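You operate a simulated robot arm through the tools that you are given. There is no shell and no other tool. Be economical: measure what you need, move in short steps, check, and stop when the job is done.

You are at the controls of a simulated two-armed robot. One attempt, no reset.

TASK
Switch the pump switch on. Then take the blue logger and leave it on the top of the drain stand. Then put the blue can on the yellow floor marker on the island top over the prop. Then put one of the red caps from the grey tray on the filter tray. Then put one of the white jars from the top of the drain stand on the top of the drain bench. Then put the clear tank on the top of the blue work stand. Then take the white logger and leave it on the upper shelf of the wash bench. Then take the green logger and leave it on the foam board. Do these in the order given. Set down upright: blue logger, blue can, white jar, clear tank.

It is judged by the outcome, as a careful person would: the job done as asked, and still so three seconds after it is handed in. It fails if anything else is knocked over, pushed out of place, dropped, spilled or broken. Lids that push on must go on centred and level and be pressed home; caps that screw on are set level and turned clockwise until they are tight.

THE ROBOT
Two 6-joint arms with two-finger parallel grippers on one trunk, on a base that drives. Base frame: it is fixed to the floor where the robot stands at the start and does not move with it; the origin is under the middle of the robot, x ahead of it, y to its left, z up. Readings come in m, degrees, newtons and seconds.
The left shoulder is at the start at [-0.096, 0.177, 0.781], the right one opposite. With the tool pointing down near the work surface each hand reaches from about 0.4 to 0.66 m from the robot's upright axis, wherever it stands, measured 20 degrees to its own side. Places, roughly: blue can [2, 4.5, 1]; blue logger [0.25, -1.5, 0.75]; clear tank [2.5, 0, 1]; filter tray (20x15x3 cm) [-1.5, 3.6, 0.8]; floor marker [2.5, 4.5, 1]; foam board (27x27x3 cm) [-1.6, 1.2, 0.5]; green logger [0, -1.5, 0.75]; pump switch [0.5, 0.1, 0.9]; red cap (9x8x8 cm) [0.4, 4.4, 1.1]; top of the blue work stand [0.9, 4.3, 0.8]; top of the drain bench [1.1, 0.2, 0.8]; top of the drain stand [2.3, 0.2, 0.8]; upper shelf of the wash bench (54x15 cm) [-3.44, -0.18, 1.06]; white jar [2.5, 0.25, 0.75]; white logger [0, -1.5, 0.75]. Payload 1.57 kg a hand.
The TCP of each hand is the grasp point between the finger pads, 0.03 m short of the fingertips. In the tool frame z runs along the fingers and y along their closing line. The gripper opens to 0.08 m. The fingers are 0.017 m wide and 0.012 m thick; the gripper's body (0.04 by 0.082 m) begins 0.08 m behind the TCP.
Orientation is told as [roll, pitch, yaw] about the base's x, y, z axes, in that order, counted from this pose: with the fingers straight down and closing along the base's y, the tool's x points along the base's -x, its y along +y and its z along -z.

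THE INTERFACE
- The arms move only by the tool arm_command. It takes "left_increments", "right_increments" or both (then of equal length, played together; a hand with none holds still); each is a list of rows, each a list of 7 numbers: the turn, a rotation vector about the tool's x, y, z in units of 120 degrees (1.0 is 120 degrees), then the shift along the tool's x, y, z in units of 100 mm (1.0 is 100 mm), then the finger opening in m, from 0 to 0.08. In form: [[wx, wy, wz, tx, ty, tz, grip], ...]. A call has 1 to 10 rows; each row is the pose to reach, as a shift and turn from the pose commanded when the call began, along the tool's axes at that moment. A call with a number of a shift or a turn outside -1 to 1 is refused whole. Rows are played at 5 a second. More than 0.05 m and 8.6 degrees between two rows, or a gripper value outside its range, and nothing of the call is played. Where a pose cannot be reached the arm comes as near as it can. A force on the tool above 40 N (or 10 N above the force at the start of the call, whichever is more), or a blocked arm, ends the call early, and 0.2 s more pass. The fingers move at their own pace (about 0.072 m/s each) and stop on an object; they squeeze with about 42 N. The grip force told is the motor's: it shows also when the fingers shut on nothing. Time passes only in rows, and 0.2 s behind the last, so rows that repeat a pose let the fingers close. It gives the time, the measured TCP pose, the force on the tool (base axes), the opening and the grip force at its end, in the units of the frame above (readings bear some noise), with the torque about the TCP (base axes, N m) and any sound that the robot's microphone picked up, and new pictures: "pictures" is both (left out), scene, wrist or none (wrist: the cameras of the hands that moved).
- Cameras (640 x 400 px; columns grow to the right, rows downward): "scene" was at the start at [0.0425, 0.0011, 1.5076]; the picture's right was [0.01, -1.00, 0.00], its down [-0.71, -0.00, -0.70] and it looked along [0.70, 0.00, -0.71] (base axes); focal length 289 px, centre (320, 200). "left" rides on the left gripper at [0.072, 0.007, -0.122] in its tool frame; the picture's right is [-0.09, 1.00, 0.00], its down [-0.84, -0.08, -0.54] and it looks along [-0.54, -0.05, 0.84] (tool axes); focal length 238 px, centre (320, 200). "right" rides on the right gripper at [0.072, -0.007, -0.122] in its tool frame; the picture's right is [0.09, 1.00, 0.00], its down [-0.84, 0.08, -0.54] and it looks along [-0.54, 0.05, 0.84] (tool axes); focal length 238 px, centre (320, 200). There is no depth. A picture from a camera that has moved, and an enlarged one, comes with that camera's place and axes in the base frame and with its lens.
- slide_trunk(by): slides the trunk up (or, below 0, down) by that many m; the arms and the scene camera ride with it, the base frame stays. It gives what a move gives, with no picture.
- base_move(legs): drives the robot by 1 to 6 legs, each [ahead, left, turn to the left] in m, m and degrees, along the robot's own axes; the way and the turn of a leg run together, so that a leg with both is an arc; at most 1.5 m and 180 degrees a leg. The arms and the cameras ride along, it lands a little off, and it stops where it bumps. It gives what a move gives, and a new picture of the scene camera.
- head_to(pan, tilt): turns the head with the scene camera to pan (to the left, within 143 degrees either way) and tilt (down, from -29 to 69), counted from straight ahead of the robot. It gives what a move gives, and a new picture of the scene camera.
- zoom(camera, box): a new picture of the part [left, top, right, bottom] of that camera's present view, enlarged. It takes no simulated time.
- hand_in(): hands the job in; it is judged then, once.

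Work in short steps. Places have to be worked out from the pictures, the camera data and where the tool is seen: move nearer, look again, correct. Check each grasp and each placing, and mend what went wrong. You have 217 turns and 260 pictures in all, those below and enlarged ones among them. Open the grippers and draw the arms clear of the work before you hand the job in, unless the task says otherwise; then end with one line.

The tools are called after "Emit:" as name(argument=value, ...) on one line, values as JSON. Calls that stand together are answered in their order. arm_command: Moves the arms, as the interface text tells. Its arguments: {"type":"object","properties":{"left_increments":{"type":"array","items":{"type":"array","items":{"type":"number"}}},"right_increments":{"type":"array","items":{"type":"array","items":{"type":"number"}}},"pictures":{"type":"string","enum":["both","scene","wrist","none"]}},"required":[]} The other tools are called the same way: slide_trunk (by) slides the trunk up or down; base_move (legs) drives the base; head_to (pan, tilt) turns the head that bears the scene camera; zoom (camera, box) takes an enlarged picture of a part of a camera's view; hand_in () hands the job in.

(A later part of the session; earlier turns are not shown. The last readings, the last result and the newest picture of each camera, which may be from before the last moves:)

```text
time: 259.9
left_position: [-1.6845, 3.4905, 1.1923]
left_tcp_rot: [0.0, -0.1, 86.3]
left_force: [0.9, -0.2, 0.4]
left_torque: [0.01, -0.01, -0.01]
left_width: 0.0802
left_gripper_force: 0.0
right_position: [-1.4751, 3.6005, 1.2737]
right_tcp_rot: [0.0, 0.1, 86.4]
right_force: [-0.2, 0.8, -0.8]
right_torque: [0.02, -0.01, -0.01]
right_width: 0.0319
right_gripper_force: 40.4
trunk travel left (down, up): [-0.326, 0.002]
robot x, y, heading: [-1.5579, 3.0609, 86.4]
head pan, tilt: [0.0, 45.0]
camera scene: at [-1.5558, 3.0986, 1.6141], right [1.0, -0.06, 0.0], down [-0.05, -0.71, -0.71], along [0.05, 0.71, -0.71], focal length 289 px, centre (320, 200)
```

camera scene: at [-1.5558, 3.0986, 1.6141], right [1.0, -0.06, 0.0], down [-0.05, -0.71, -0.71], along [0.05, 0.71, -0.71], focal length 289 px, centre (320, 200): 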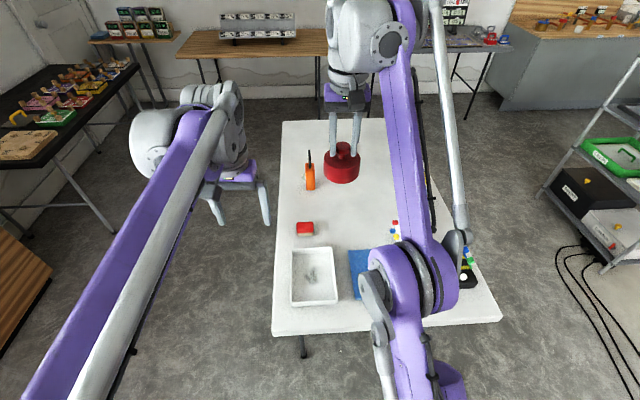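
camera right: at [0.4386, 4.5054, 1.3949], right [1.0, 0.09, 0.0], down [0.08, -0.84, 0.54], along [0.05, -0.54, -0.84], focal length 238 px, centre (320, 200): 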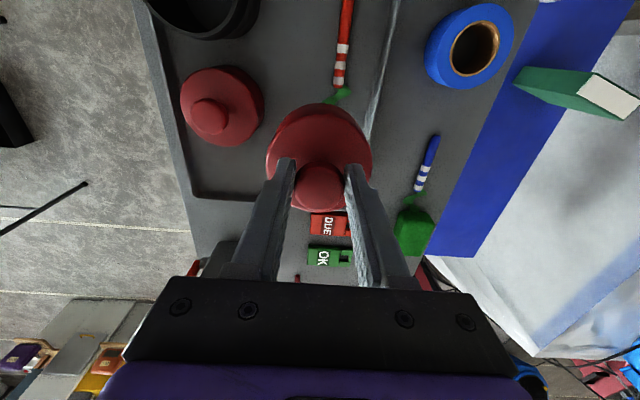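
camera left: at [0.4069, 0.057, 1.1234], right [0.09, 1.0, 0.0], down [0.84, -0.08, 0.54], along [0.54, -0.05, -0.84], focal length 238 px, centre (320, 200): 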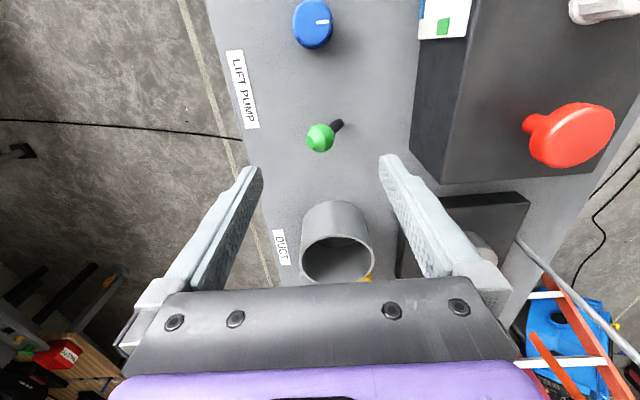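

Tray centre ≈(-1.54, 3.595). Square up the heading, shift the hand, then lower the trunk by 0.28.

Emit:
base_move(legs=[[0, 0, 3.6]])

Emit:
slide_trunk(by=-0.28)

Emit:
zoom(camera="right", box=[0, 0, 640, 400])

```text
time: 260.7
left_position: [-1.7099, 3.4817, 1.1921]
left_tcp_rot: [0.0, 0.0, 90.0]
left_force: [0.2, 0.0, 0.0]
left_torque: [0.0, -0.04, 0.0]
left_width: 0.0801
left_gripper_force: 0.0
right_position: [-1.5082, 3.604, 1.2723]
right_tcp_rot: [0.0, -0.1, 90.0]
right_force: [0.5, -0.9, -0.4]
right_torque: [-0.02, -0.02, 0.01]
right_width: 0.0322
right_gripper_force: 39.9
trunk travel left (down, up): [-0.326, 0.002]
robot x, y, heading: [-1.5577, 3.0583, 89.9]
head pan, tilt: [0.0, 45.0]
camera scene: at [-1.5579, 3.0987, 1.6141], right [1.0, 0.0, 0.0], down [0.0, -0.71, -0.71], along [0.0, 0.71, -0.71], focal length 289 px, centre (320, 200)
```

scene: 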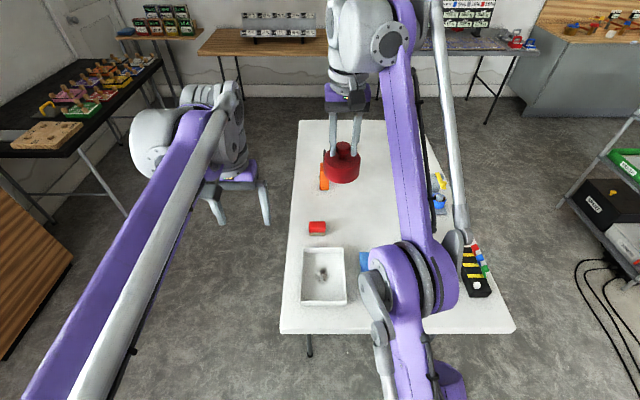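

```text
time: 263.5
left_position: [-1.7112, 3.4818, 0.9126]
left_tcp_rot: [0.0, 0.0, 89.8]
left_force: [0.3, 0.6, 0.2]
left_torque: [-0.02, 0.03, 0.0]
left_width: 0.08
left_gripper_force: 0.1
right_position: [-1.5099, 3.5926, 0.886]
right_tcp_rot: [0.0, 9.4, 89.9]
right_force: [-0.4, 0.1, -1.0]
right_torque: [0.01, -0.01, 0.0]
right_width: 0.0319
right_gripper_force: 40.5
trunk travel left (down, up): [-0.046, 0.282]
robot x, y, heading: [-1.5641, 3.0638, 89.8]
head pan, tilt: [0.0, 45.0]
```

```text
1.00 times, centred on (320, 200) of right (not enlarged: the box is as wide or as high as the picture)
camera zoom: at [-1.5034, 3.5404, 1.0194], right [-1.0, -0.09, 0.01], down [-0.08, 0.91, 0.4], along [-0.05, 0.39, -0.92], focal length 238 px, centre (320, 200)
```

zoom: 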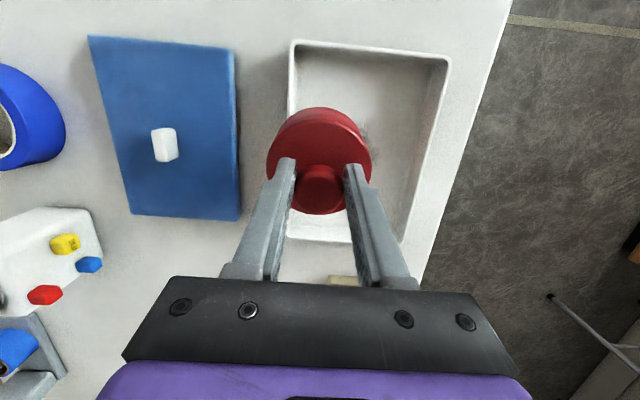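

The hand tilted 9° and dropped more than the trunk did. Raise it, level it and move over the tray centre ≈(-1.548, 3.585).

Emit:
arm_command(right_increments=[[0, 0, 0, 0, 0, -0.25, 0.015], [0, -0.026, 0, 0, 0.13, -0.5, 0.015], [0, -0.052, 0, 0, 0.26, -0.5, 0.015], [0, -0.078, 0, 0, 0.38, -0.5, 0.015], [0, -0.078, 0, 0, 0.38, -0.5, 0.015]], pictures="wrist")

```text
time: 264.7
left_position: [-1.7101, 3.4824, 0.913]
left_tcp_rot: [0.0, 0.0, 89.9]
left_force: [-0.2, 0.5, 0.4]
left_torque: [0.03, -0.01, 0.01]
left_width: 0.08
left_gripper_force: 0.1
right_position: [-1.5455, 3.5888, 0.9237]
right_tcp_rot: [0.0, -0.1, 89.9]
right_force: [0.7, 0.1, -0.5]
right_torque: [-0.03, 0.0, 0.02]
right_width: 0.0316
right_gripper_force: 41.1
right hand out of reach, approached as far as the arm can: row 1, 2, 3, 4, 5
trunk travel left (down, up): [-0.046, 0.282]
robot x, y, heading: [-1.5645, 3.0588, 90.1]
head pan, tilt: [0.0, 45.0]
camera right: at [-1.5406, 3.517, 1.0463], right [-1.0, -0.09, 0.0], down [-0.08, 0.84, 0.54], along [-0.05, 0.54, -0.84], focal length 238 px, centre (320, 200)
```

right: 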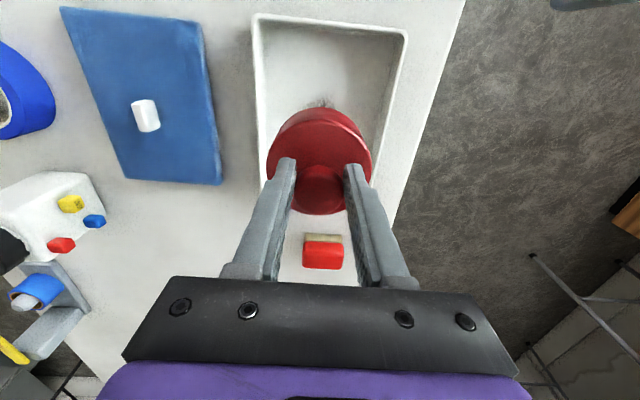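

Cap is over the tray centre. Lower with the arm by 50 mm, checking.

Emit:
arm_command(right_increments=[[0, 0, 0, 0, 0, 0.12, 0.015], [0, 0, 0, 0, 0, 0.25, 0.015], [0, 0, 0, 0, 0, 0.38, 0.015], [0, 0, 0, 0, 0, 0.5, 0.015]], pictures="wrist")

```text
time: 265.7
left_position: [-1.7106, 3.4821, 0.9118]
left_tcp_rot: [0.1, 0.1, 89.8]
left_force: [1.0, -0.3, 0.1]
left_torque: [-0.04, 0.04, 0.0]
left_width: 0.0797
left_gripper_force: 0.0
right_position: [-1.5461, 3.5983, 0.8814]
right_tcp_rot: [-0.1, 0.3, 89.9]
right_force: [-0.3, 0.0, 0.1]
right_torque: [-0.03, 0.03, -0.01]
right_width: 0.0318
right_gripper_force: 40.8
right hand out of reach, approached as far as the arm can: row 3, 4
trunk travel left (down, up): [-0.046, 0.282]
robot x, y, heading: [-1.5584, 3.0603, 89.8]
head pan, tilt: [0.0, 45.0]
camera right: at [-1.5405, 3.5267, 1.0039], right [-1.0, -0.09, 0.0], down [-0.08, 0.84, 0.54], along [-0.05, 0.54, -0.84], focal length 238 px, centre (320, 200)
```

right: 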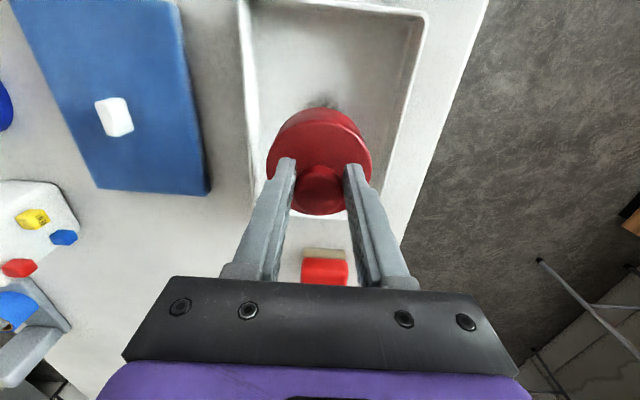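

Arm's at its low limit; use the trunk in small steps.

Emit:
slide_trunk(by=-0.015)

Emit:
slide_trunk(by=-0.01)

```text
time: 266.3
left_position: [-1.7102, 3.4807, 0.8984]
left_tcp_rot: [-0.1, 0.0, 89.9]
left_force: [0.7, 0.4, 0.4]
left_torque: [0.04, 0.02, 0.01]
left_width: 0.0801
left_gripper_force: 0.0
right_position: [-1.5462, 3.6011, 0.8662]
right_tcp_rot: [-0.1, 0.4, 89.8]
right_force: [0.2, 0.3, -0.2]
right_torque: [-0.01, 0.02, 0.01]
right_width: 0.0316
right_gripper_force: 39.8
trunk travel left (down, up): [-0.031, 0.297]
robot x, y, heading: [-1.5578, 3.063, 89.8]
head pan, tilt: [0.0, 45.0]
```

```text
time: 266.9
left_position: [-1.7104, 3.4819, 0.8878]
left_tcp_rot: [0.0, 0.0, 90.0]
left_force: [0.0, -0.6, -0.1]
left_torque: [-0.03, 0.03, -0.02]
left_width: 0.0797
left_gripper_force: 0.0
right_position: [-1.5468, 3.6029, 0.8559]
right_tcp_rot: [-0.1, 0.6, 89.8]
right_force: [0.1, -0.7, -1.0]
right_torque: [-0.02, 0.0, 0.02]
right_width: 0.0319
right_gripper_force: 40.6
trunk travel left (down, up): [-0.021, 0.307]
robot x, y, heading: [-1.559, 3.0624, 90.1]
head pan, tilt: [0.0, 45.0]
```

Emit:
slide_trunk(by=-0.01)

Emit:
zoom(camera="scene", box=[260, 180, 420, 340])

```text
time: 267.5
left_position: [-1.7101, 3.4808, 0.8777]
left_tcp_rot: [0.0, 0.0, 89.8]
left_force: [0.0, -0.6, 1.3]
left_torque: [0.06, 0.02, 0.04]
left_width: 0.0802
left_gripper_force: 0.0
right_position: [-1.5461, 3.6038, 0.8459]
right_tcp_rot: [-0.2, 0.7, 90.0]
right_force: [0.2, -0.5, -0.3]
right_torque: [0.01, -0.01, 0.0]
right_width: 0.0316
right_gripper_force: 40.5
trunk travel left (down, up): [-0.011, 0.317]
robot x, y, heading: [-1.5588, 3.0611, 89.8]
head pan, tilt: [0.0, 45.0]
```

```text
2.50 times, centred on (340, 260) of scene
camera zoom: at [-1.558, 3.1505, 1.2899], right [1.0, 0.0, 0.0], down [0.0, -0.71, -0.71], along [0.0, 0.71, -0.71], focal length 722 px, centre (270, 50)
```

zoom: 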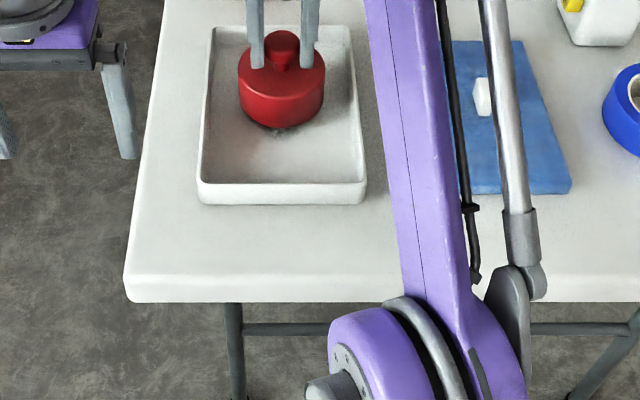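

Emit:
slide_trunk(by=-0.01)

Emit:
arm_command(right_increments=[[0, 0, 0, -0.05, 0, 0.06, 0.015], [0, 0, 0, -0.1, 0, 0.12, 0.015]], pictures="wrist")

```text
time: 268.1
left_position: [-1.7108, 3.4804, 0.8679]
left_tcp_rot: [0.0, -0.2, 89.9]
left_force: [-0.5, -0.4, -0.2]
left_torque: [0.0, 0.03, 0.0]
left_width: 0.0799
left_gripper_force: 0.1
right_position: [-1.5485, 3.6038, 0.8384]
right_tcp_rot: [-0.1, 0.8, 90.0]
right_force: [0.5, 1.1, 21.4]
right_torque: [1.01, 0.0, 0.03]
right_width: 0.0314
right_gripper_force: 40.3
trunk travel left (down, up): [-0.001, 0.327]
robot x, y, heading: [-1.558, 3.0603, 89.7]
head pan, tilt: [0.0, 45.0]
```

```text
time: 268.7
left_position: [-1.7103, 3.4789, 0.8673]
left_tcp_rot: [0.1, -0.2, 89.8]
left_force: [0.4, 0.2, -0.5]
left_torque: [0.0, 0.01, 0.02]
left_width: 0.0798
left_gripper_force: 0.0
right_position: [-1.5483, 3.613, 0.8266]
right_tcp_rot: [-0.2, 0.8, 89.9]
right_force: [-1.0, -10.4, 35.4]
right_torque: [0.08, 0.01, -0.03]
right_width: 0.0313
right_gripper_force: 40.3
trunk travel left (down, up): [-0.001, 0.327]
robot x, y, heading: [-1.5571, 3.0572, 89.7]
head pan, tilt: [0.0, 45.0]
camera right: at [-1.5432, 3.5418, 0.9507], right [-1.0, -0.09, 0.0], down [-0.08, 0.84, 0.53], along [-0.05, 0.53, -0.85], focal length 238 px, centre (320, 200)
```

right: 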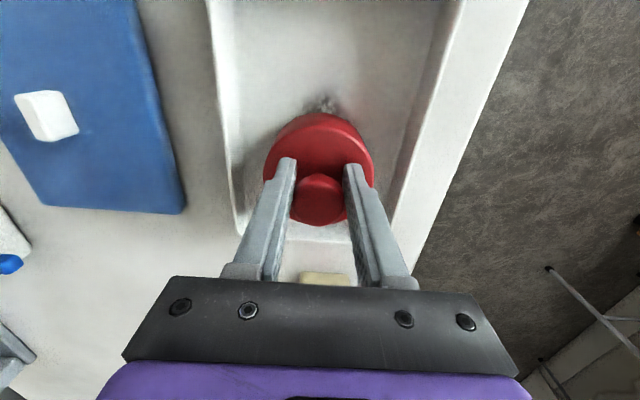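

Contact made on the tray floor. Release and raise.

Emit:
arm_command(right_increments=[[0, 0, 0, 0, 0, -0.02, 0.04], [0, 0, 0, 0, 0, -0.02, 0.06], [0, 0, 0, 0, 0, -0.02, 0.07]], pictures="none")

Emit:
slide_trunk(by=0.3)

Emit:
zoom(camera="right", box=[0, 0, 640, 400])

Emit:
zoom(camera="scene", box=[260, 210, 420, 330])

```text
time: 269.5
left_position: [-1.7089, 3.4815, 0.8671]
left_tcp_rot: [0.0, 0.0, 90.0]
left_force: [0.4, -0.2, 0.0]
left_torque: [-0.01, 0.0, -0.02]
left_width: 0.08
left_gripper_force: 0.0
right_position: [-1.5482, 3.6148, 0.8276]
right_tcp_rot: [-0.2, 1.0, 89.9]
right_force: [0.2, 0.0, 0.6]
right_torque: [0.01, 0.0, 0.01]
right_width: 0.0697
right_gripper_force: 0.1
trunk travel left (down, up): [-0.001, 0.327]
robot x, y, heading: [-1.562, 3.0589, 90.0]
head pan, tilt: [0.0, 45.0]
```

```text
time: 272.5
left_position: [-1.7095, 3.4816, 1.1668]
left_tcp_rot: [0.1, 0.0, 89.9]
left_force: [-0.3, 0.0, -0.2]
left_torque: [0.03, 0.01, 0.0]
left_width: 0.0803
left_gripper_force: 0.0
right_position: [-1.548, 3.6141, 1.1262]
right_tcp_rot: [-0.2, 1.0, 89.9]
right_force: [0.6, 0.4, -0.1]
right_torque: [0.01, 0.01, 0.0]
right_width: 0.0701
right_gripper_force: 0.0
trunk travel left (down, up): [-0.301, 0.027]
robot x, y, heading: [-1.5597, 3.0603, 89.9]
head pan, tilt: [0.0, 45.0]
```

```text
1.00 times, centred on (320, 200) of right (not enlarged: the box is as wide or as high as the picture)
camera zoom: at [-1.5429, 3.5442, 1.2501], right [-1.0, -0.09, 0.0], down [-0.08, 0.85, 0.53], along [-0.05, 0.53, -0.85], focal length 238 px, centre (320, 200)
```

zoom: 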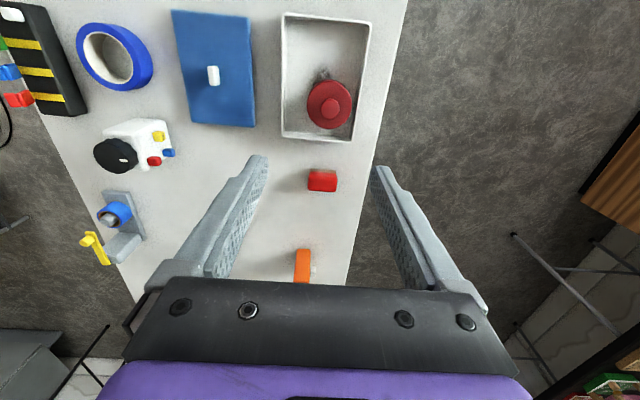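

```text
3.33 times, centred on (340, 270) of scene
camera zoom: at [-1.5581, 3.0994, 1.5891], right [1.0, 0.0, 0.0], down [0.0, -0.71, -0.71], along [0.0, 0.71, -0.71], focal length 963 px, centre (253, -33)
```

zoom: 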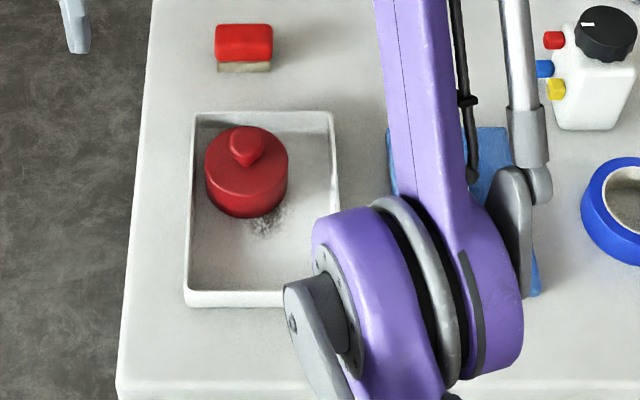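

The cap sits in the filter tray. Now return south to the drain stand: strafe east, reverse south, keeping heading 90.

Emit:
base_move(legs=[[0, -1.18, 0], [-1.5, 0, 0], [-1.5, 0, 0], [-0.78, 0, 0]])

```text
time: 301.1
left_position: [-0.4899, -0.2428, 1.1677]
left_tcp_rot: [0.0, 0.0, 89.0]
left_force: [-0.4, -0.6, 0.5]
left_torque: [0.02, 0.01, -0.01]
left_width: 0.0799
left_gripper_force: 0.1
right_position: [-0.3257, -0.113, 1.1267]
right_tcp_rot: [-0.1, 0.9, 89.2]
right_force: [0.7, -0.2, -0.3]
right_torque: [0.0, 0.0, -0.01]
right_width: 0.0702
right_gripper_force: 0.0
trunk travel left (down, up): [-0.301, 0.027]
robot x, y, heading: [-0.3481, -0.6646, 89.1]
head pan, tilt: [0.0, 45.0]
camera scene: at [-0.3428, -0.6267, 1.5892], right [1.0, -0.01, 0.0], down [-0.01, -0.71, -0.71], along [0.01, 0.71, -0.71], focal length 289 px, centre (320, 200)
```

scene: 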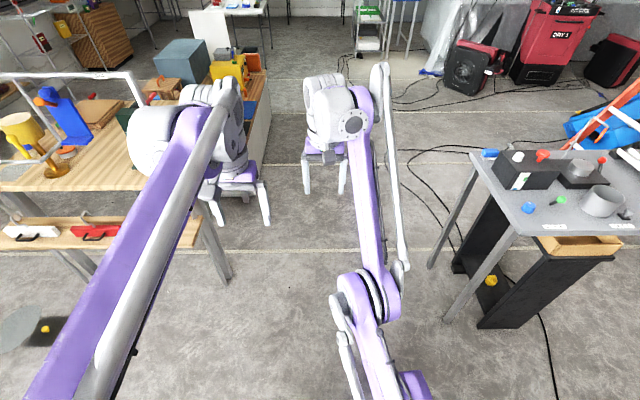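

Emit:
base_move(legs=[[-0.06, 0, 0.9], [0, -1.4, 0], [0, -0.9, 0]])

Emit:
zoom(camera="scene", box=[0, 150, 640, 400])

```text
time: 322.1
left_position: [1.7908, -0.2202, 1.1673]
left_tcp_rot: [0.1, 0.0, 93.6]
left_force: [0.4, -0.2, 1.4]
left_torque: [0.0, -0.01, 0.04]
left_width: 0.0801
left_gripper_force: 0.1
right_position: [1.9437, -0.0775, 1.1269]
right_tcp_rot: [-0.3, 0.8, 93.6]
right_force: [0.4, -0.4, 0.3]
right_torque: [0.01, -0.01, 0.02]
right_width: 0.0702
right_gripper_force: 0.0
trunk travel left (down, up): [-0.301, 0.027]
robot x, y, heading: [1.9693, -0.6318, 93.6]
head pan, tilt: [0.0, 45.0]
camera scene: at [1.9669, -0.5917, 1.5892], right [1.0, 0.06, 0.0], down [0.04, -0.71, -0.71], along [-0.04, 0.71, -0.71], focal length 289 px, centre (320, 200)
```

scene: 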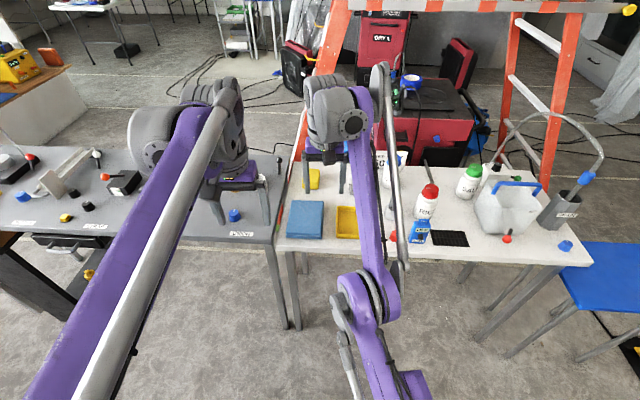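

```text
1.00 times, centred on (320, 275) of scene (not enlarged: the box is as wide or as high as the picture)
camera zoom: at [1.9669, -0.5917, 1.5892], right [1.0, 0.06, 0.0], down [0.04, -0.71, -0.71], along [-0.04, 0.71, -0.71], focal length 289 px, centre (320, 125)
```

zoom: 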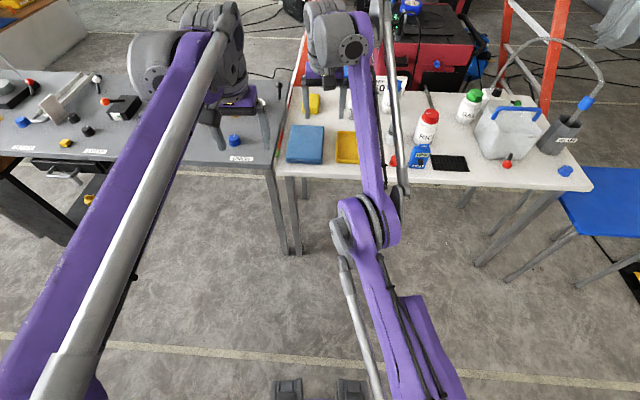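

Square up and move in front of the RICE jar (≈(2.28, 0.12)).

Emit:
base_move(legs=[[0, 0, -3.6], [0.0, -0.27, 0], [0.1, 0, 0]])

Emit:
zoom(camera="right", box=[0, 0, 640, 400])

```text
time: 326.3
left_position: [2.09, -0.1131, 1.1669]
left_tcp_rot: [-0.1, 0.0, 89.9]
left_force: [-0.4, 0.1, -0.2]
left_torque: [-0.01, -0.01, 0.0]
left_width: 0.0801
left_gripper_force: 0.0
right_position: [2.2529, 0.0213, 1.1278]
right_tcp_rot: [-0.2, 0.9, 90.0]
right_force: [0.3, 0.8, 0.2]
right_torque: [-0.06, 0.0, 0.0]
right_width: 0.07
right_gripper_force: 0.1
trunk travel left (down, up): [-0.301, 0.027]
robot x, y, heading: [2.2454, -0.5337, 90.3]
head pan, tilt: [0.0, 45.0]
camera scene: at [2.243, -0.494, 1.589], right [1.0, 0.0, 0.0], down [0.0, -0.71, -0.71], along [0.0, 0.71, -0.71], focal length 289 px, centre (320, 200)
```

scene: 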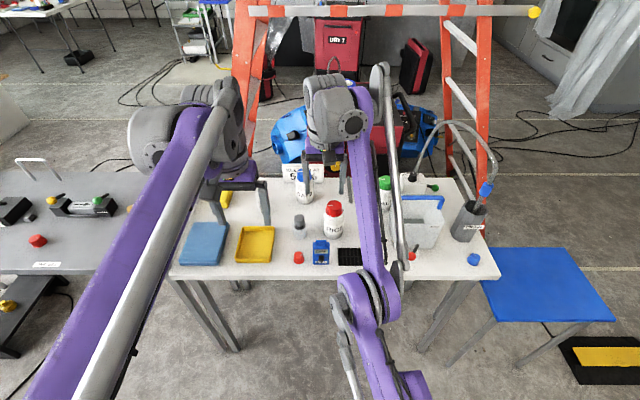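

```text
1.00 times, centred on (320, 200) of right (not enlarged: the box is as wide or as high as the picture)
camera zoom: at [2.2569, -0.0493, 1.2502], right [-1.0, -0.09, 0.0], down [-0.08, 0.85, 0.53], along [-0.05, 0.53, -0.85], focal length 238 px, centre (320, 200)
```

zoom: 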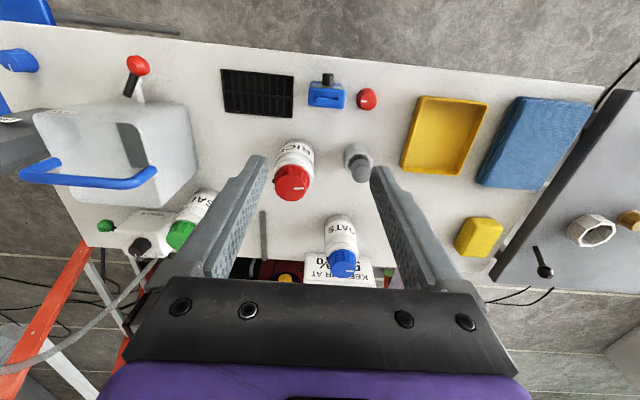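

RICE jar at ≈(2.284, 0.122), lid top ≈0.95. Drive ahead 0.1, shift the hand, open, and lower part way.

Emit:
base_move(legs=[[0.1, 0, 0]])

Emit:
arm_command(right_increments=[[0, -0.004, 0, 0, -0.15, 0, 0.08], [0, -0.008, 0, 0, -0.31, 0, 0.08]], pictures="none")

Emit:
slide_trunk(by=-0.09)

Emit:
zoom(camera="right", box=[120, 0, 520, 250])

```text
time: 327.4
left_position: [2.0902, -0.0149, 1.1675]
left_tcp_rot: [0.0, -0.1, 90.1]
left_force: [0.1, -1.4, 0.4]
left_torque: [0.02, -0.02, 0.02]
left_width: 0.0803
left_gripper_force: 0.1
right_position: [2.2512, 0.1209, 1.1277]
right_tcp_rot: [-0.2, 0.8, 90.1]
right_force: [0.0, 0.0, 0.2]
right_torque: [-0.03, 0.01, 0.01]
right_width: 0.0698
right_gripper_force: 0.1
trunk travel left (down, up): [-0.301, 0.027]
robot x, y, heading: [2.2437, -0.4349, 90.0]
head pan, tilt: [0.0, 45.0]
camera scene: at [2.2429, -0.3941, 1.589], right [1.0, 0.0, 0.0], down [0.0, -0.71, -0.71], along [0.0, 0.71, -0.71], focal length 289 px, centre (320, 200)
```

scene: 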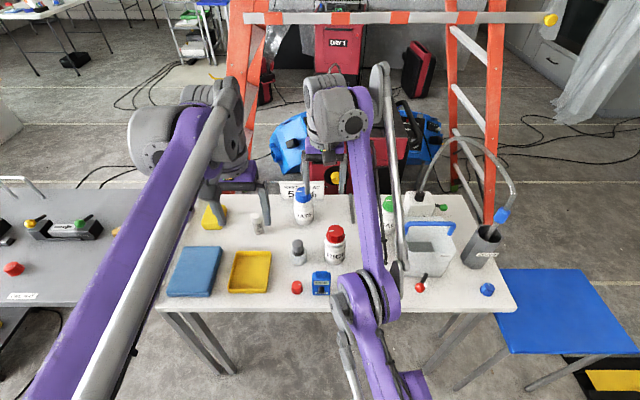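

```text
time: 328.0
left_position: [2.0908, -0.013, 1.1677]
left_tcp_rot: [0.0, 0.0, 90.1]
left_force: [0.5, 1.1, -0.5]
left_torque: [0.02, 0.0, 0.02]
left_width: 0.0798
left_gripper_force: 0.0
right_position: [2.2811, 0.1235, 1.128]
right_tcp_rot: [-0.4, 0.2, 90.2]
right_force: [0.4, 0.5, 0.2]
right_torque: [-0.03, -0.03, 0.0]
right_width: 0.08
right_gripper_force: 0.0
trunk travel left (down, up): [-0.301, 0.027]
robot x, y, heading: [2.2436, -0.4306, 90.2]
head pan, tilt: [0.0, 45.0]
```

```text
time: 329.3
left_position: [2.0897, -0.0123, 1.0769]
left_tcp_rot: [0.0, 0.0, 90.1]
left_force: [0.1, 0.6, -0.1]
left_torque: [0.01, -0.02, -0.02]
left_width: 0.08
left_gripper_force: 0.1
right_position: [2.2819, 0.1219, 1.0381]
right_tcp_rot: [-0.2, 0.0, 90.1]
right_force: [-0.2, 0.9, 0.1]
right_torque: [0.0, 0.0, 0.01]
right_width: 0.08
right_gripper_force: 0.2
trunk travel left (down, up): [-0.211, 0.117]
robot x, y, heading: [2.2434, -0.4335, 90.0]
head pan, tilt: [0.0, 45.0]
```

```text
1.60 times, centred on (320, 125) of right
camera zoom: at [2.2874, 0.0491, 1.1595], right [-1.0, -0.09, 0.0], down [-0.08, 0.84, 0.54], along [-0.05, 0.54, -0.84], focal length 381 px, centre (320, 320)
```

zoom: 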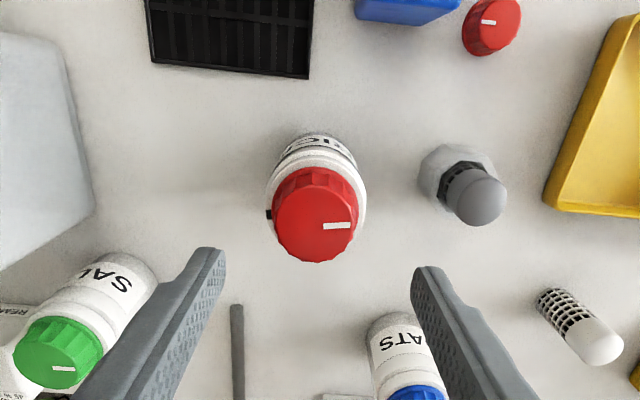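

Aligned. Shift 5 mm nearer and lower.

Emit:
arm_command(right_increments=[[0, 0, 0, 0.05, -0.02, 0, 0.08]], pictures="none")

Emit:
slide_trunk(by=-0.085)

Emit:
zoom(camera="right", box=[120, 0, 520, 250])

```text
time: 329.7
left_position: [2.09, -0.0125, 1.078]
left_tcp_rot: [0.0, 0.0, 90.1]
left_force: [0.2, 0.1, -0.1]
left_torque: [-0.05, 0.0, 0.03]
left_width: 0.0798
left_gripper_force: 0.2
right_position: [2.2834, 0.1163, 1.0377]
right_tcp_rot: [-0.1, -0.1, 90.1]
right_force: [0.1, -0.2, 0.9]
right_torque: [0.0, -0.01, 0.03]
right_width: 0.0802
right_gripper_force: 0.0
trunk travel left (down, up): [-0.211, 0.117]
robot x, y, heading: [2.2427, -0.4319, 90.3]
head pan, tilt: [0.0, 45.0]
```

```text
time: 330.9
left_position: [2.0899, -0.0135, 0.9932]
left_tcp_rot: [-0.1, 0.0, 90.1]
left_force: [0.3, 0.5, -0.1]
left_torque: [-0.04, -0.01, -0.01]
left_width: 0.0802
left_gripper_force: 0.0
right_position: [2.2847, 0.1157, 0.9535]
right_tcp_rot: [-0.2, 0.0, 90.1]
right_force: [0.1, 0.3, -0.1]
right_torque: [-0.01, -0.04, 0.01]
right_width: 0.0801
right_gripper_force: 0.1
trunk travel left (down, up): [-0.126, 0.202]
robot x, y, heading: [2.2451, -0.4344, 89.9]
head pan, tilt: [0.0, 45.0]
```

```text
1.60 times, centred on (320, 125) of right
camera zoom: at [2.2894, 0.0436, 1.0747], right [-1.0, -0.09, 0.0], down [-0.08, 0.84, 0.54], along [-0.05, 0.54, -0.84], focal length 381 px, centre (320, 320)
```

zoom: 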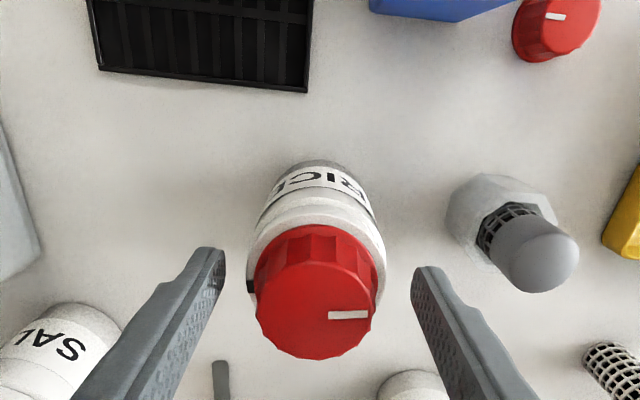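

Emit:
slide_trunk(by=-0.06)

Emit:
arm_command(right_increments=[[0, 0, 0, 0, 0, 0, 0.06], [0, 0, 0, 0, 0, 0, 0.04], [0, 0, 0, 0, 0, 0, 0.03], [0, 0, 0, 0, 0, 0, 0.03], [0, 0, 0, 0, 0, 0, 0.03]], pictures="wrist")

```text
time: 331.9
left_position: [2.0898, -0.0131, 0.9324]
left_tcp_rot: [0.0, 0.0, 90.2]
left_force: [-0.1, -0.9, -0.1]
left_torque: [0.02, -0.01, 0.02]
left_width: 0.0801
left_gripper_force: 0.0
right_position: [2.2841, 0.1159, 0.8928]
right_tcp_rot: [-0.3, -0.1, 90.1]
right_force: [-0.1, -0.8, 0.4]
right_torque: [-0.01, 0.03, 0.0]
right_width: 0.0798
right_gripper_force: 0.0
trunk travel left (down, up): [-0.066, 0.262]
robot x, y, heading: [2.2458, -0.4383, 90.1]
head pan, tilt: [0.0, 45.0]
```

```text
time: 333.1
left_position: [2.0902, -0.0131, 0.9312]
left_tcp_rot: [0.0, 0.2, 90.0]
left_force: [0.9, 0.8, 0.0]
left_torque: [0.01, 0.02, -0.01]
left_width: 0.08
left_gripper_force: 0.1
right_position: [2.2837, 0.1169, 0.892]
right_tcp_rot: [-0.2, -0.1, 90.2]
right_force: [1.0, 2.9, 9.5]
right_torque: [0.12, 0.26, -0.06]
right_width: 0.0646
right_gripper_force: 42.3
trunk travel left (down, up): [-0.066, 0.262]
robot x, y, heading: [2.2414, -0.4344, 90.0]
head pan, tilt: [0.0, 45.0]
camera right: at [2.2896, 0.0434, 1.0147], right [-1.0, -0.09, 0.0], down [-0.08, 0.84, 0.54], along [-0.05, 0.54, -0.84], focal length 238 px, centre (320, 200)
```

right: 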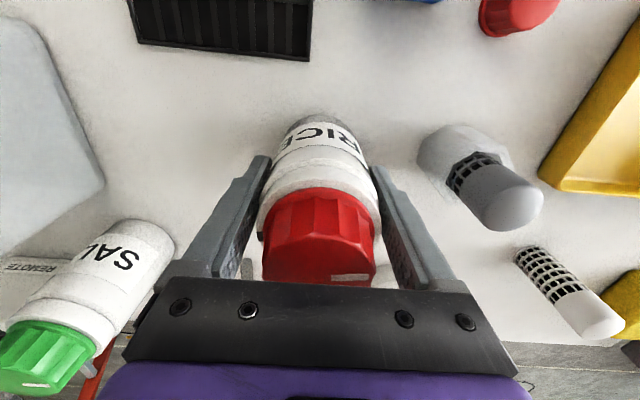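

Gripped (0.065). Lift a little and check.

Emit:
slide_trunk(by=0.03)

Emit:
slide_trunk(by=0.2)

Emit:
base_move(legs=[[-0.28, 0, 0]])

```text
time: 333.8
left_position: [2.0895, -0.0124, 0.9617]
left_tcp_rot: [0.1, 0.0, 90.1]
left_force: [0.4, 0.1, -0.1]
left_torque: [0.01, -0.01, 0.0]
left_width: 0.0802
left_gripper_force: 0.1
right_position: [2.284, 0.1172, 0.9212]
right_tcp_rot: [-0.2, 0.0, 90.1]
right_force: [0.7, 0.7, -4.3]
right_torque: [-0.03, 0.03, -0.02]
right_width: 0.0648
right_gripper_force: 41.9
trunk travel left (down, up): [-0.096, 0.232]
robot x, y, heading: [2.2413, -0.4359, 90.2]
head pan, tilt: [0.0, 45.0]
```

```text
time: 336.0
left_position: [2.0893, -0.0131, 1.1619]
left_tcp_rot: [0.1, 0.0, 90.1]
left_force: [-0.2, -0.4, -0.7]
left_torque: [-0.03, -0.01, 0.05]
left_width: 0.0802
left_gripper_force: 0.0
right_position: [2.2837, 0.1223, 1.1314]
right_tcp_rot: [-0.3, -0.6, 90.1]
right_force: [-0.9, -0.2, -4.1]
right_torque: [-0.02, 0.0, -0.02]
right_width: 0.065
right_gripper_force: 42.2
trunk travel left (down, up): [-0.296, 0.032]
robot x, y, heading: [2.2413, -0.4351, 90.1]
head pan, tilt: [0.0, 45.0]
```

```text
time: 337.9
left_position: [2.0881, -0.2905, 1.1629]
left_tcp_rot: [0.1, 0.0, 90.6]
left_force: [0.0, 0.0, -0.1]
left_torque: [-0.02, -0.03, -0.02]
left_width: 0.0798
left_gripper_force: 0.1
right_position: [2.2803, -0.1525, 1.1308]
right_tcp_rot: [-0.3, -0.7, 90.6]
right_force: [-0.1, -0.2, -3.6]
right_torque: [-0.02, -0.01, 0.0]
right_width: 0.0646
right_gripper_force: 42.1
trunk travel left (down, up): [-0.296, 0.032]
robot x, y, heading: [2.2445, -0.708, 90.5]
head pan, tilt: [0.0, 45.0]
camera scene: at [2.2443, -0.6692, 1.5838], right [1.0, 0.01, 0.0], down [0.01, -0.71, -0.71], along [-0.01, 0.71, -0.71], focal length 289 px, centre (320, 200)
```

scene: 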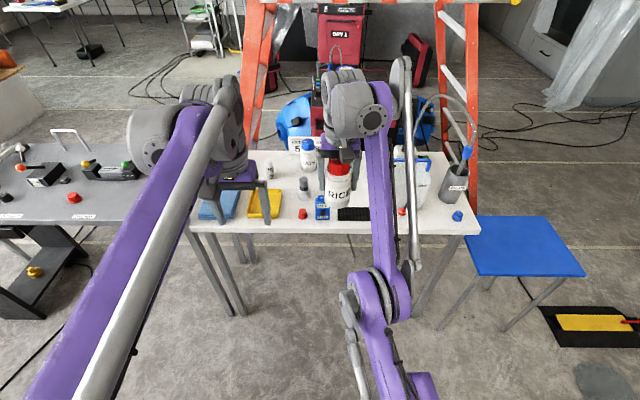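

Jar is held. Strafe left to the bench's east part and look for a free spot.

Emit:
base_move(legs=[[0, 0.55, -0.5]])

Emit:
zoom(camera="right", box=[0, 0, 640, 400])

```text
time: 343.3
left_position: [1.5331, -0.2954, 1.1623]
left_tcp_rot: [0.0, 0.0, 90.4]
left_force: [0.0, -0.8, 0.2]
left_torque: [0.0, 0.01, -0.01]
left_width: 0.0798
left_gripper_force: 0.0
right_position: [1.7247, -0.1597, 1.1321]
right_tcp_rot: [-0.3, -0.6, 90.5]
right_force: [-0.6, 0.1, -4.3]
right_torque: [-0.07, 0.02, 0.0]
right_width: 0.0647
right_gripper_force: 41.9
trunk travel left (down, up): [-0.296, 0.032]
robot x, y, heading: [1.6895, -0.7174, 90.8]
head pan, tilt: [0.0, 45.0]
camera scene: at [1.6889, -0.6753, 1.5836], right [1.0, 0.01, 0.0], down [0.01, -0.71, -0.71], along [-0.01, 0.71, -0.71], focal length 289 px, centre (320, 200)
```

scene: 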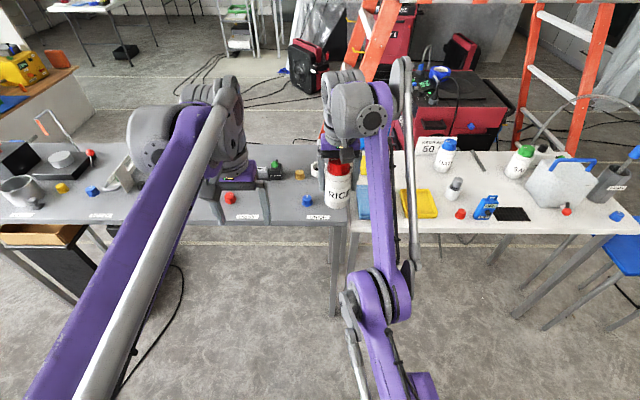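

```text
1.00 times, centred on (320, 200) of right (not enlarged: the box is as wide or as high as the picture)
camera zoom: at [1.7313, -0.2326, 1.2527], right [-0.99, -0.1, -0.01], down [-0.09, 0.83, 0.55], along [-0.05, 0.55, -0.83], focal length 238 px, centre (320, 200)
```

zoom: 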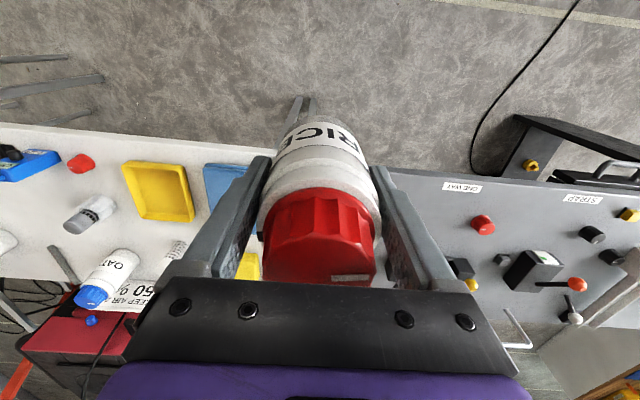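

Free spot on the bench at ≈(1.50, 0.06), between red knob (1.37) and blue knob (1.64). Strafe 0.22 left and advance 0.21.

Emit:
base_move(legs=[[0, 0.225, -0.5], [0.215, 0, 0]])

Emit:
slide_trunk(by=-0.12)

Emit:
zoom(camera="right", box=[0, 0, 640, 400])

```text
time: 347.1
left_position: [1.3162, -0.0775, 1.1631]
left_tcp_rot: [0.0, 0.0, 89.9]
left_force: [0.4, -0.1, 0.2]
left_torque: [-0.01, 0.0, 0.0]
left_width: 0.08
left_gripper_force: 0.0
right_position: [1.5098, 0.0552, 1.132]
right_tcp_rot: [-0.3, -0.6, 90.0]
right_force: [0.3, -0.1, -4.2]
right_torque: [-0.02, 0.0, -0.01]
right_width: 0.0652
right_gripper_force: 41.5
trunk travel left (down, up): [-0.296, 0.032]
robot x, y, heading: [1.4694, -0.4975, 90.0]
head pan, tilt: [0.0, 45.0]
camera scene: at [1.4693, -0.459, 1.5835], right [1.0, 0.0, 0.0], down [0.0, -0.71, -0.71], along [0.0, 0.71, -0.71], focal length 289 px, centre (320, 200)
```

scene: 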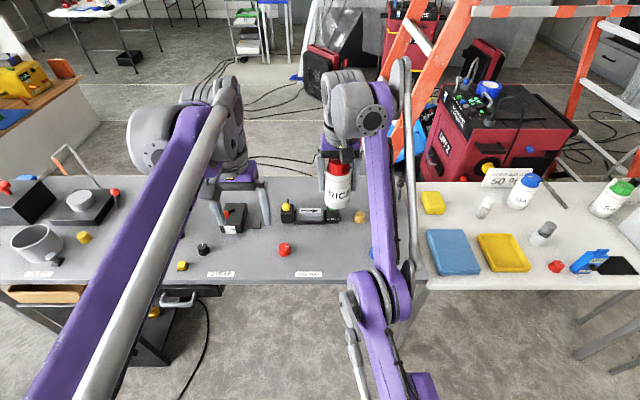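

```text
time: 348.6
left_position: [1.3165, -0.0787, 1.0426]
left_tcp_rot: [0.1, 0.0, 90.0]
left_force: [-0.3, -0.4, 0.8]
left_torque: [0.02, -0.03, 0.0]
left_width: 0.0802
left_gripper_force: 0.1
right_position: [1.5113, 0.0572, 1.0106]
right_tcp_rot: [-0.2, -0.6, 90.0]
right_force: [0.6, -0.3, -3.5]
right_torque: [-0.04, 0.0, -0.02]
right_width: 0.0649
right_gripper_force: 42.1
trunk travel left (down, up): [-0.176, 0.152]
robot x, y, heading: [1.4682, -0.4975, 90.2]
head pan, tilt: [0.0, 45.0]
```

```text
1.00 times, centred on (320, 200) of right (not enlarged: the box is as wide or as high as the picture)
camera zoom: at [1.5161, -0.0165, 1.1328], right [-1.0, -0.09, -0.01], down [-0.08, 0.83, 0.55], along [-0.05, 0.55, -0.83], focal length 238 px, centre (320, 200)
```

zoom: 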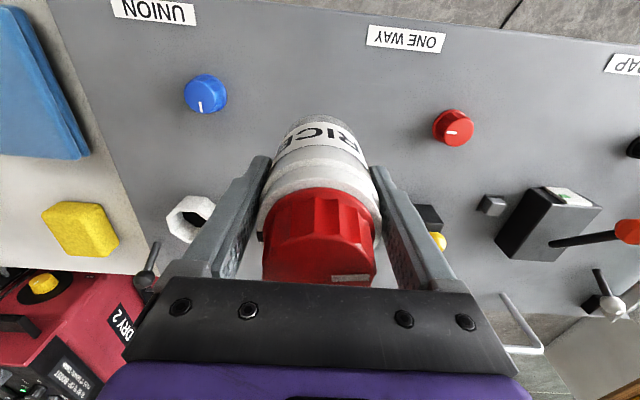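

Spot is clear. Lower 0.07 then small steps to contact.

Emit:
slide_trunk(by=-0.07)

Emit:
slide_trunk(by=-0.012)

Emit:
zoom(camera="scene", box=[260, 160, 420, 290])

```text
time: 349.7
left_position: [1.3161, -0.0773, 0.9728]
left_tcp_rot: [0.0, 0.1, 90.0]
left_force: [-0.4, -0.2, -0.4]
left_torque: [-0.04, 0.01, -0.01]
left_width: 0.0798
left_gripper_force: 0.1
right_position: [1.5109, 0.0569, 0.9418]
right_tcp_rot: [-0.2, -0.7, 90.0]
right_force: [0.9, 0.2, -3.0]
right_torque: [-0.01, 0.0, -0.02]
right_width: 0.0652
right_gripper_force: 42.3
trunk travel left (down, up): [-0.106, 0.222]
robot x, y, heading: [1.4685, -0.4977, 89.8]
head pan, tilt: [0.0, 45.0]
```

```text
time: 350.3
left_position: [1.3177, -0.0784, 0.9597]
left_tcp_rot: [-0.1, 0.0, 90.0]
left_force: [-0.4, -0.6, 0.0]
left_torque: [-0.01, 0.03, -0.04]
left_width: 0.08
left_gripper_force: 0.0
right_position: [1.51, 0.0572, 0.9306]
right_tcp_rot: [-0.3, -0.7, 90.0]
right_force: [-0.4, 0.2, -4.9]
right_torque: [-0.03, -0.01, 0.0]
right_width: 0.0649
right_gripper_force: 42.0
trunk travel left (down, up): [-0.094, 0.234]
robot x, y, heading: [1.4708, -0.5003, 90.2]
head pan, tilt: [0.0, 45.0]
```

```text
3.08 times, centred on (340, 225) of scene
camera zoom: at [1.4693, -0.4346, 1.3751], right [1.0, 0.0, 0.0], down [0.0, -0.71, -0.71], along [0.0, 0.71, -0.71], focal length 889 px, centre (258, 123)
```

zoom: 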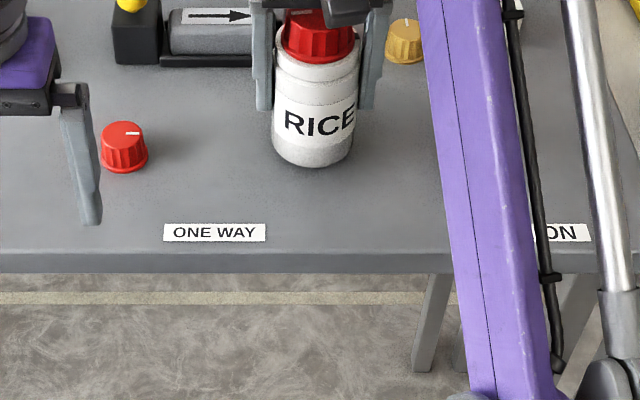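

Near the surface. Continue in 6–8 mm steps.

Emit:
slide_trunk(by=-0.008)

Emit:
slide_trunk(by=-0.006)

Emit:
slide_trunk(by=-0.006)

```text
time: 350.9
left_position: [1.3163, -0.0792, 0.9518]
left_tcp_rot: [0.0, 0.0, 89.9]
left_force: [0.2, 0.3, -0.1]
left_torque: [0.03, 0.0, -0.01]
left_width: 0.0799
left_gripper_force: 0.0
right_position: [1.5111, 0.0555, 0.9223]
right_tcp_rot: [-0.3, -0.6, 90.1]
right_force: [0.2, 2.4, 18.4]
right_torque: [-0.25, 0.25, -0.07]
right_width: 0.0649
right_gripper_force: 42.0
trunk travel left (down, up): [-0.086, 0.242]
robot x, y, heading: [1.4697, -0.4978, 89.8]
head pan, tilt: [0.0, 45.0]
```

```text
time: 351.2
left_position: [1.3167, -0.0784, 0.9498]
left_tcp_rot: [-0.1, 0.0, 90.1]
left_force: [0.1, -0.3, 0.8]
left_torque: [-0.02, -0.02, 0.0]
left_width: 0.0802
left_gripper_force: 0.0
right_position: [1.5108, 0.056, 0.922]
right_tcp_rot: [-0.2, -0.7, 90.1]
right_force: [-1.7, -2.6, 12.8]
right_torque: [-0.51, 0.38, 0.01]
right_width: 0.0648
right_gripper_force: 42.5
trunk travel left (down, up): [-0.083, 0.244]
robot x, y, heading: [1.4688, -0.4992, 90.0]
head pan, tilt: [0.0, 45.0]
stopped: the force on the tool passed its limit at 42 N (the readings are from after the stop); the commanded pose is now the measured one
```

```text
time: 351.6
left_position: [1.3172, -0.0798, 0.9465]
left_tcp_rot: [0.1, 0.1, 90.0]
left_force: [0.1, 0.4, 0.8]
left_torque: [-0.01, -0.02, -0.01]
left_width: 0.08
left_gripper_force: 0.0
right_position: [1.51, 0.0547, 0.9198]
right_tcp_rot: [-0.1, -0.8, 90.0]
right_force: [-0.8, -3.0, 14.8]
right_torque: [-0.08, 0.55, 0.05]
right_width: 0.0651
right_gripper_force: 42.6
trunk travel left (down, up): [-0.081, 0.247]
robot x, y, heading: [1.4694, -0.4999, 89.8]
head pan, tilt: [0.0, 45.0]
stopped: the force on the tool passed its limit at 59 N (the readings are from after the stop); the commanded pose is now the measured one
```

Firm contact. Open and raise.

Emit:
arm_command(right_increments=[[0, 0, 0, 0, 0, 0, 0.07], [0, 0, 0, 0, 0, 0, 0.08], [0, 0, 0, 0, 0, 0, 0.08]], pictures="none")

Emit:
slide_trunk(by=0.22)

Emit:
zoom(camera="scene", box=[200, 160, 420, 300])

```text
time: 352.4
left_position: [1.3177, -0.0774, 0.9466]
left_tcp_rot: [0.0, 0.1, 90.0]
left_force: [-0.3, 1.1, 0.6]
left_torque: [-0.02, 0.02, -0.01]
left_width: 0.0797
left_gripper_force: 0.1
right_position: [1.5104, 0.0565, 0.9182]
right_tcp_rot: [-0.1, -0.8, 90.0]
right_force: [0.5, 0.0, -0.3]
right_torque: [0.01, 0.0, 0.0]
right_width: 0.0803
right_gripper_force: 0.2
trunk travel left (down, up): [-0.081, 0.247]
robot x, y, heading: [1.4721, -0.4973, 89.8]
head pan, tilt: [0.0, 45.0]
```

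```text
time: 354.8
left_position: [1.3167, -0.0788, 1.1667]
left_tcp_rot: [0.0, 0.0, 90.0]
left_force: [0.2, -0.2, -0.2]
left_torque: [0.0, 0.01, 0.01]
left_width: 0.0797
left_gripper_force: 0.0
right_position: [1.5102, 0.0586, 1.141]
right_tcp_rot: [-0.4, -0.7, 89.9]
right_force: [0.8, 0.8, -0.3]
right_torque: [-0.01, -0.03, -0.03]
right_width: 0.0799
right_gripper_force: 0.0
trunk travel left (down, up): [-0.301, 0.027]
robot x, y, heading: [1.4671, -0.4973, 90.2]
head pan, tilt: [0.0, 45.0]
```

```text
2.86 times, centred on (310, 230) of scene
camera zoom: at [1.4693, -0.4598, 1.5891], right [1.0, 0.0, 0.0], down [0.0, -0.71, -0.71], along [0.0, 0.71, -0.71], focal length 825 px, centre (349, 114)
```

zoom: 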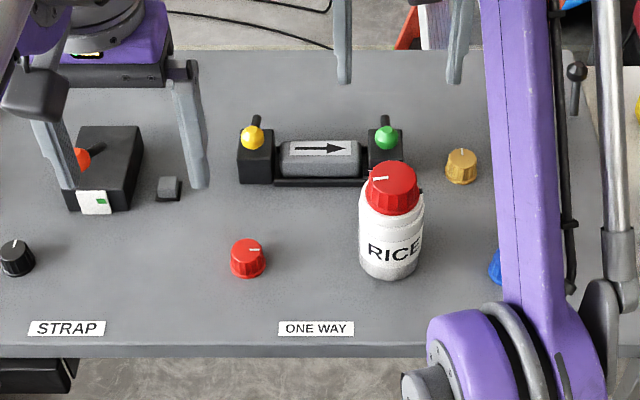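

Jar stands on the drain bench. Next the clear tank: back off, strafe right and look at it.

Emit:
base_move(legs=[[-0.2, 0, 0], [0, -1.1, 0]])

Emit:
zoom(camera="scene", box=[300, 130, 500, 270])

Emit:
zoom(camera="right", box=[0, 0, 640, 400])

```text
time: 365.9
left_position: [2.4086, -0.2739, 1.1668]
left_tcp_rot: [-0.1, 0.1, 90.7]
left_force: [0.9, 0.9, 0.6]
left_torque: [-0.01, 0.0, -0.01]
left_width: 0.0803
left_gripper_force: 0.1
right_position: [2.601, -0.1344, 1.14]
right_tcp_rot: [-0.3, -0.7, 90.7]
right_force: [0.0, -0.2, 0.5]
right_torque: [0.01, -0.04, 0.01]
right_width: 0.0803
right_gripper_force: 0.1
trunk travel left (down, up): [-0.301, 0.027]
robot x, y, heading: [2.5655, -0.691, 90.7]
head pan, tilt: [0.0, 45.0]
camera scene: at [2.5655, -0.652, 1.5892], right [1.0, 0.01, 0.0], down [0.01, -0.71, -0.71], along [-0.01, 0.71, -0.71], focal length 289 px, centre (320, 200)
```

scene: 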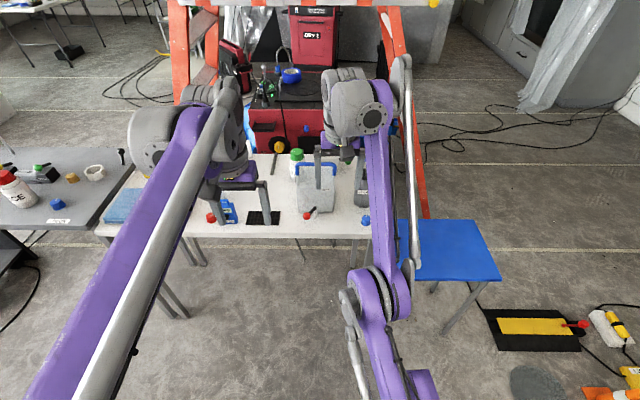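

```text
2.86 times, centred on (400, 200) of scene
camera zoom: at [2.5655, -0.652, 1.5892], right [1.0, 0.01, 0.0], down [0.01, -0.71, -0.71], along [-0.01, 0.71, -0.71], focal length 825 px, centre (91, 200)
```

zoom: 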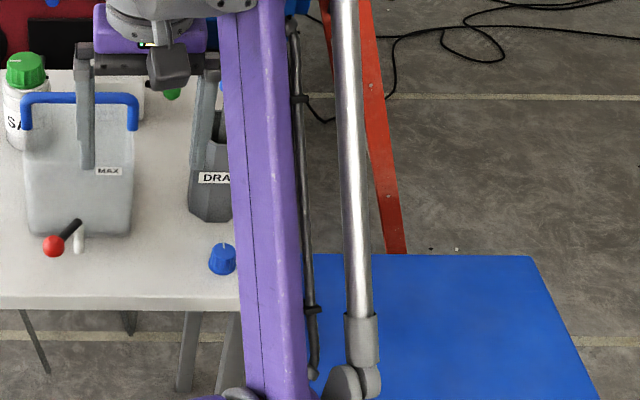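

```text
1.00 times, centred on (320, 200) of right (not enlarged: the box is as wide or as high as the picture)
camera zoom: at [2.6068, -0.2075, 1.2614], right [-0.99, -0.1, -0.01], down [-0.09, 0.83, 0.55], along [-0.05, 0.55, -0.83], focal length 238 px, centre (320, 200)
```

zoom: 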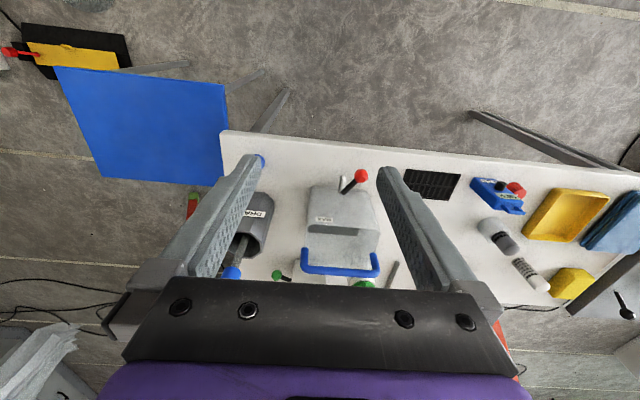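

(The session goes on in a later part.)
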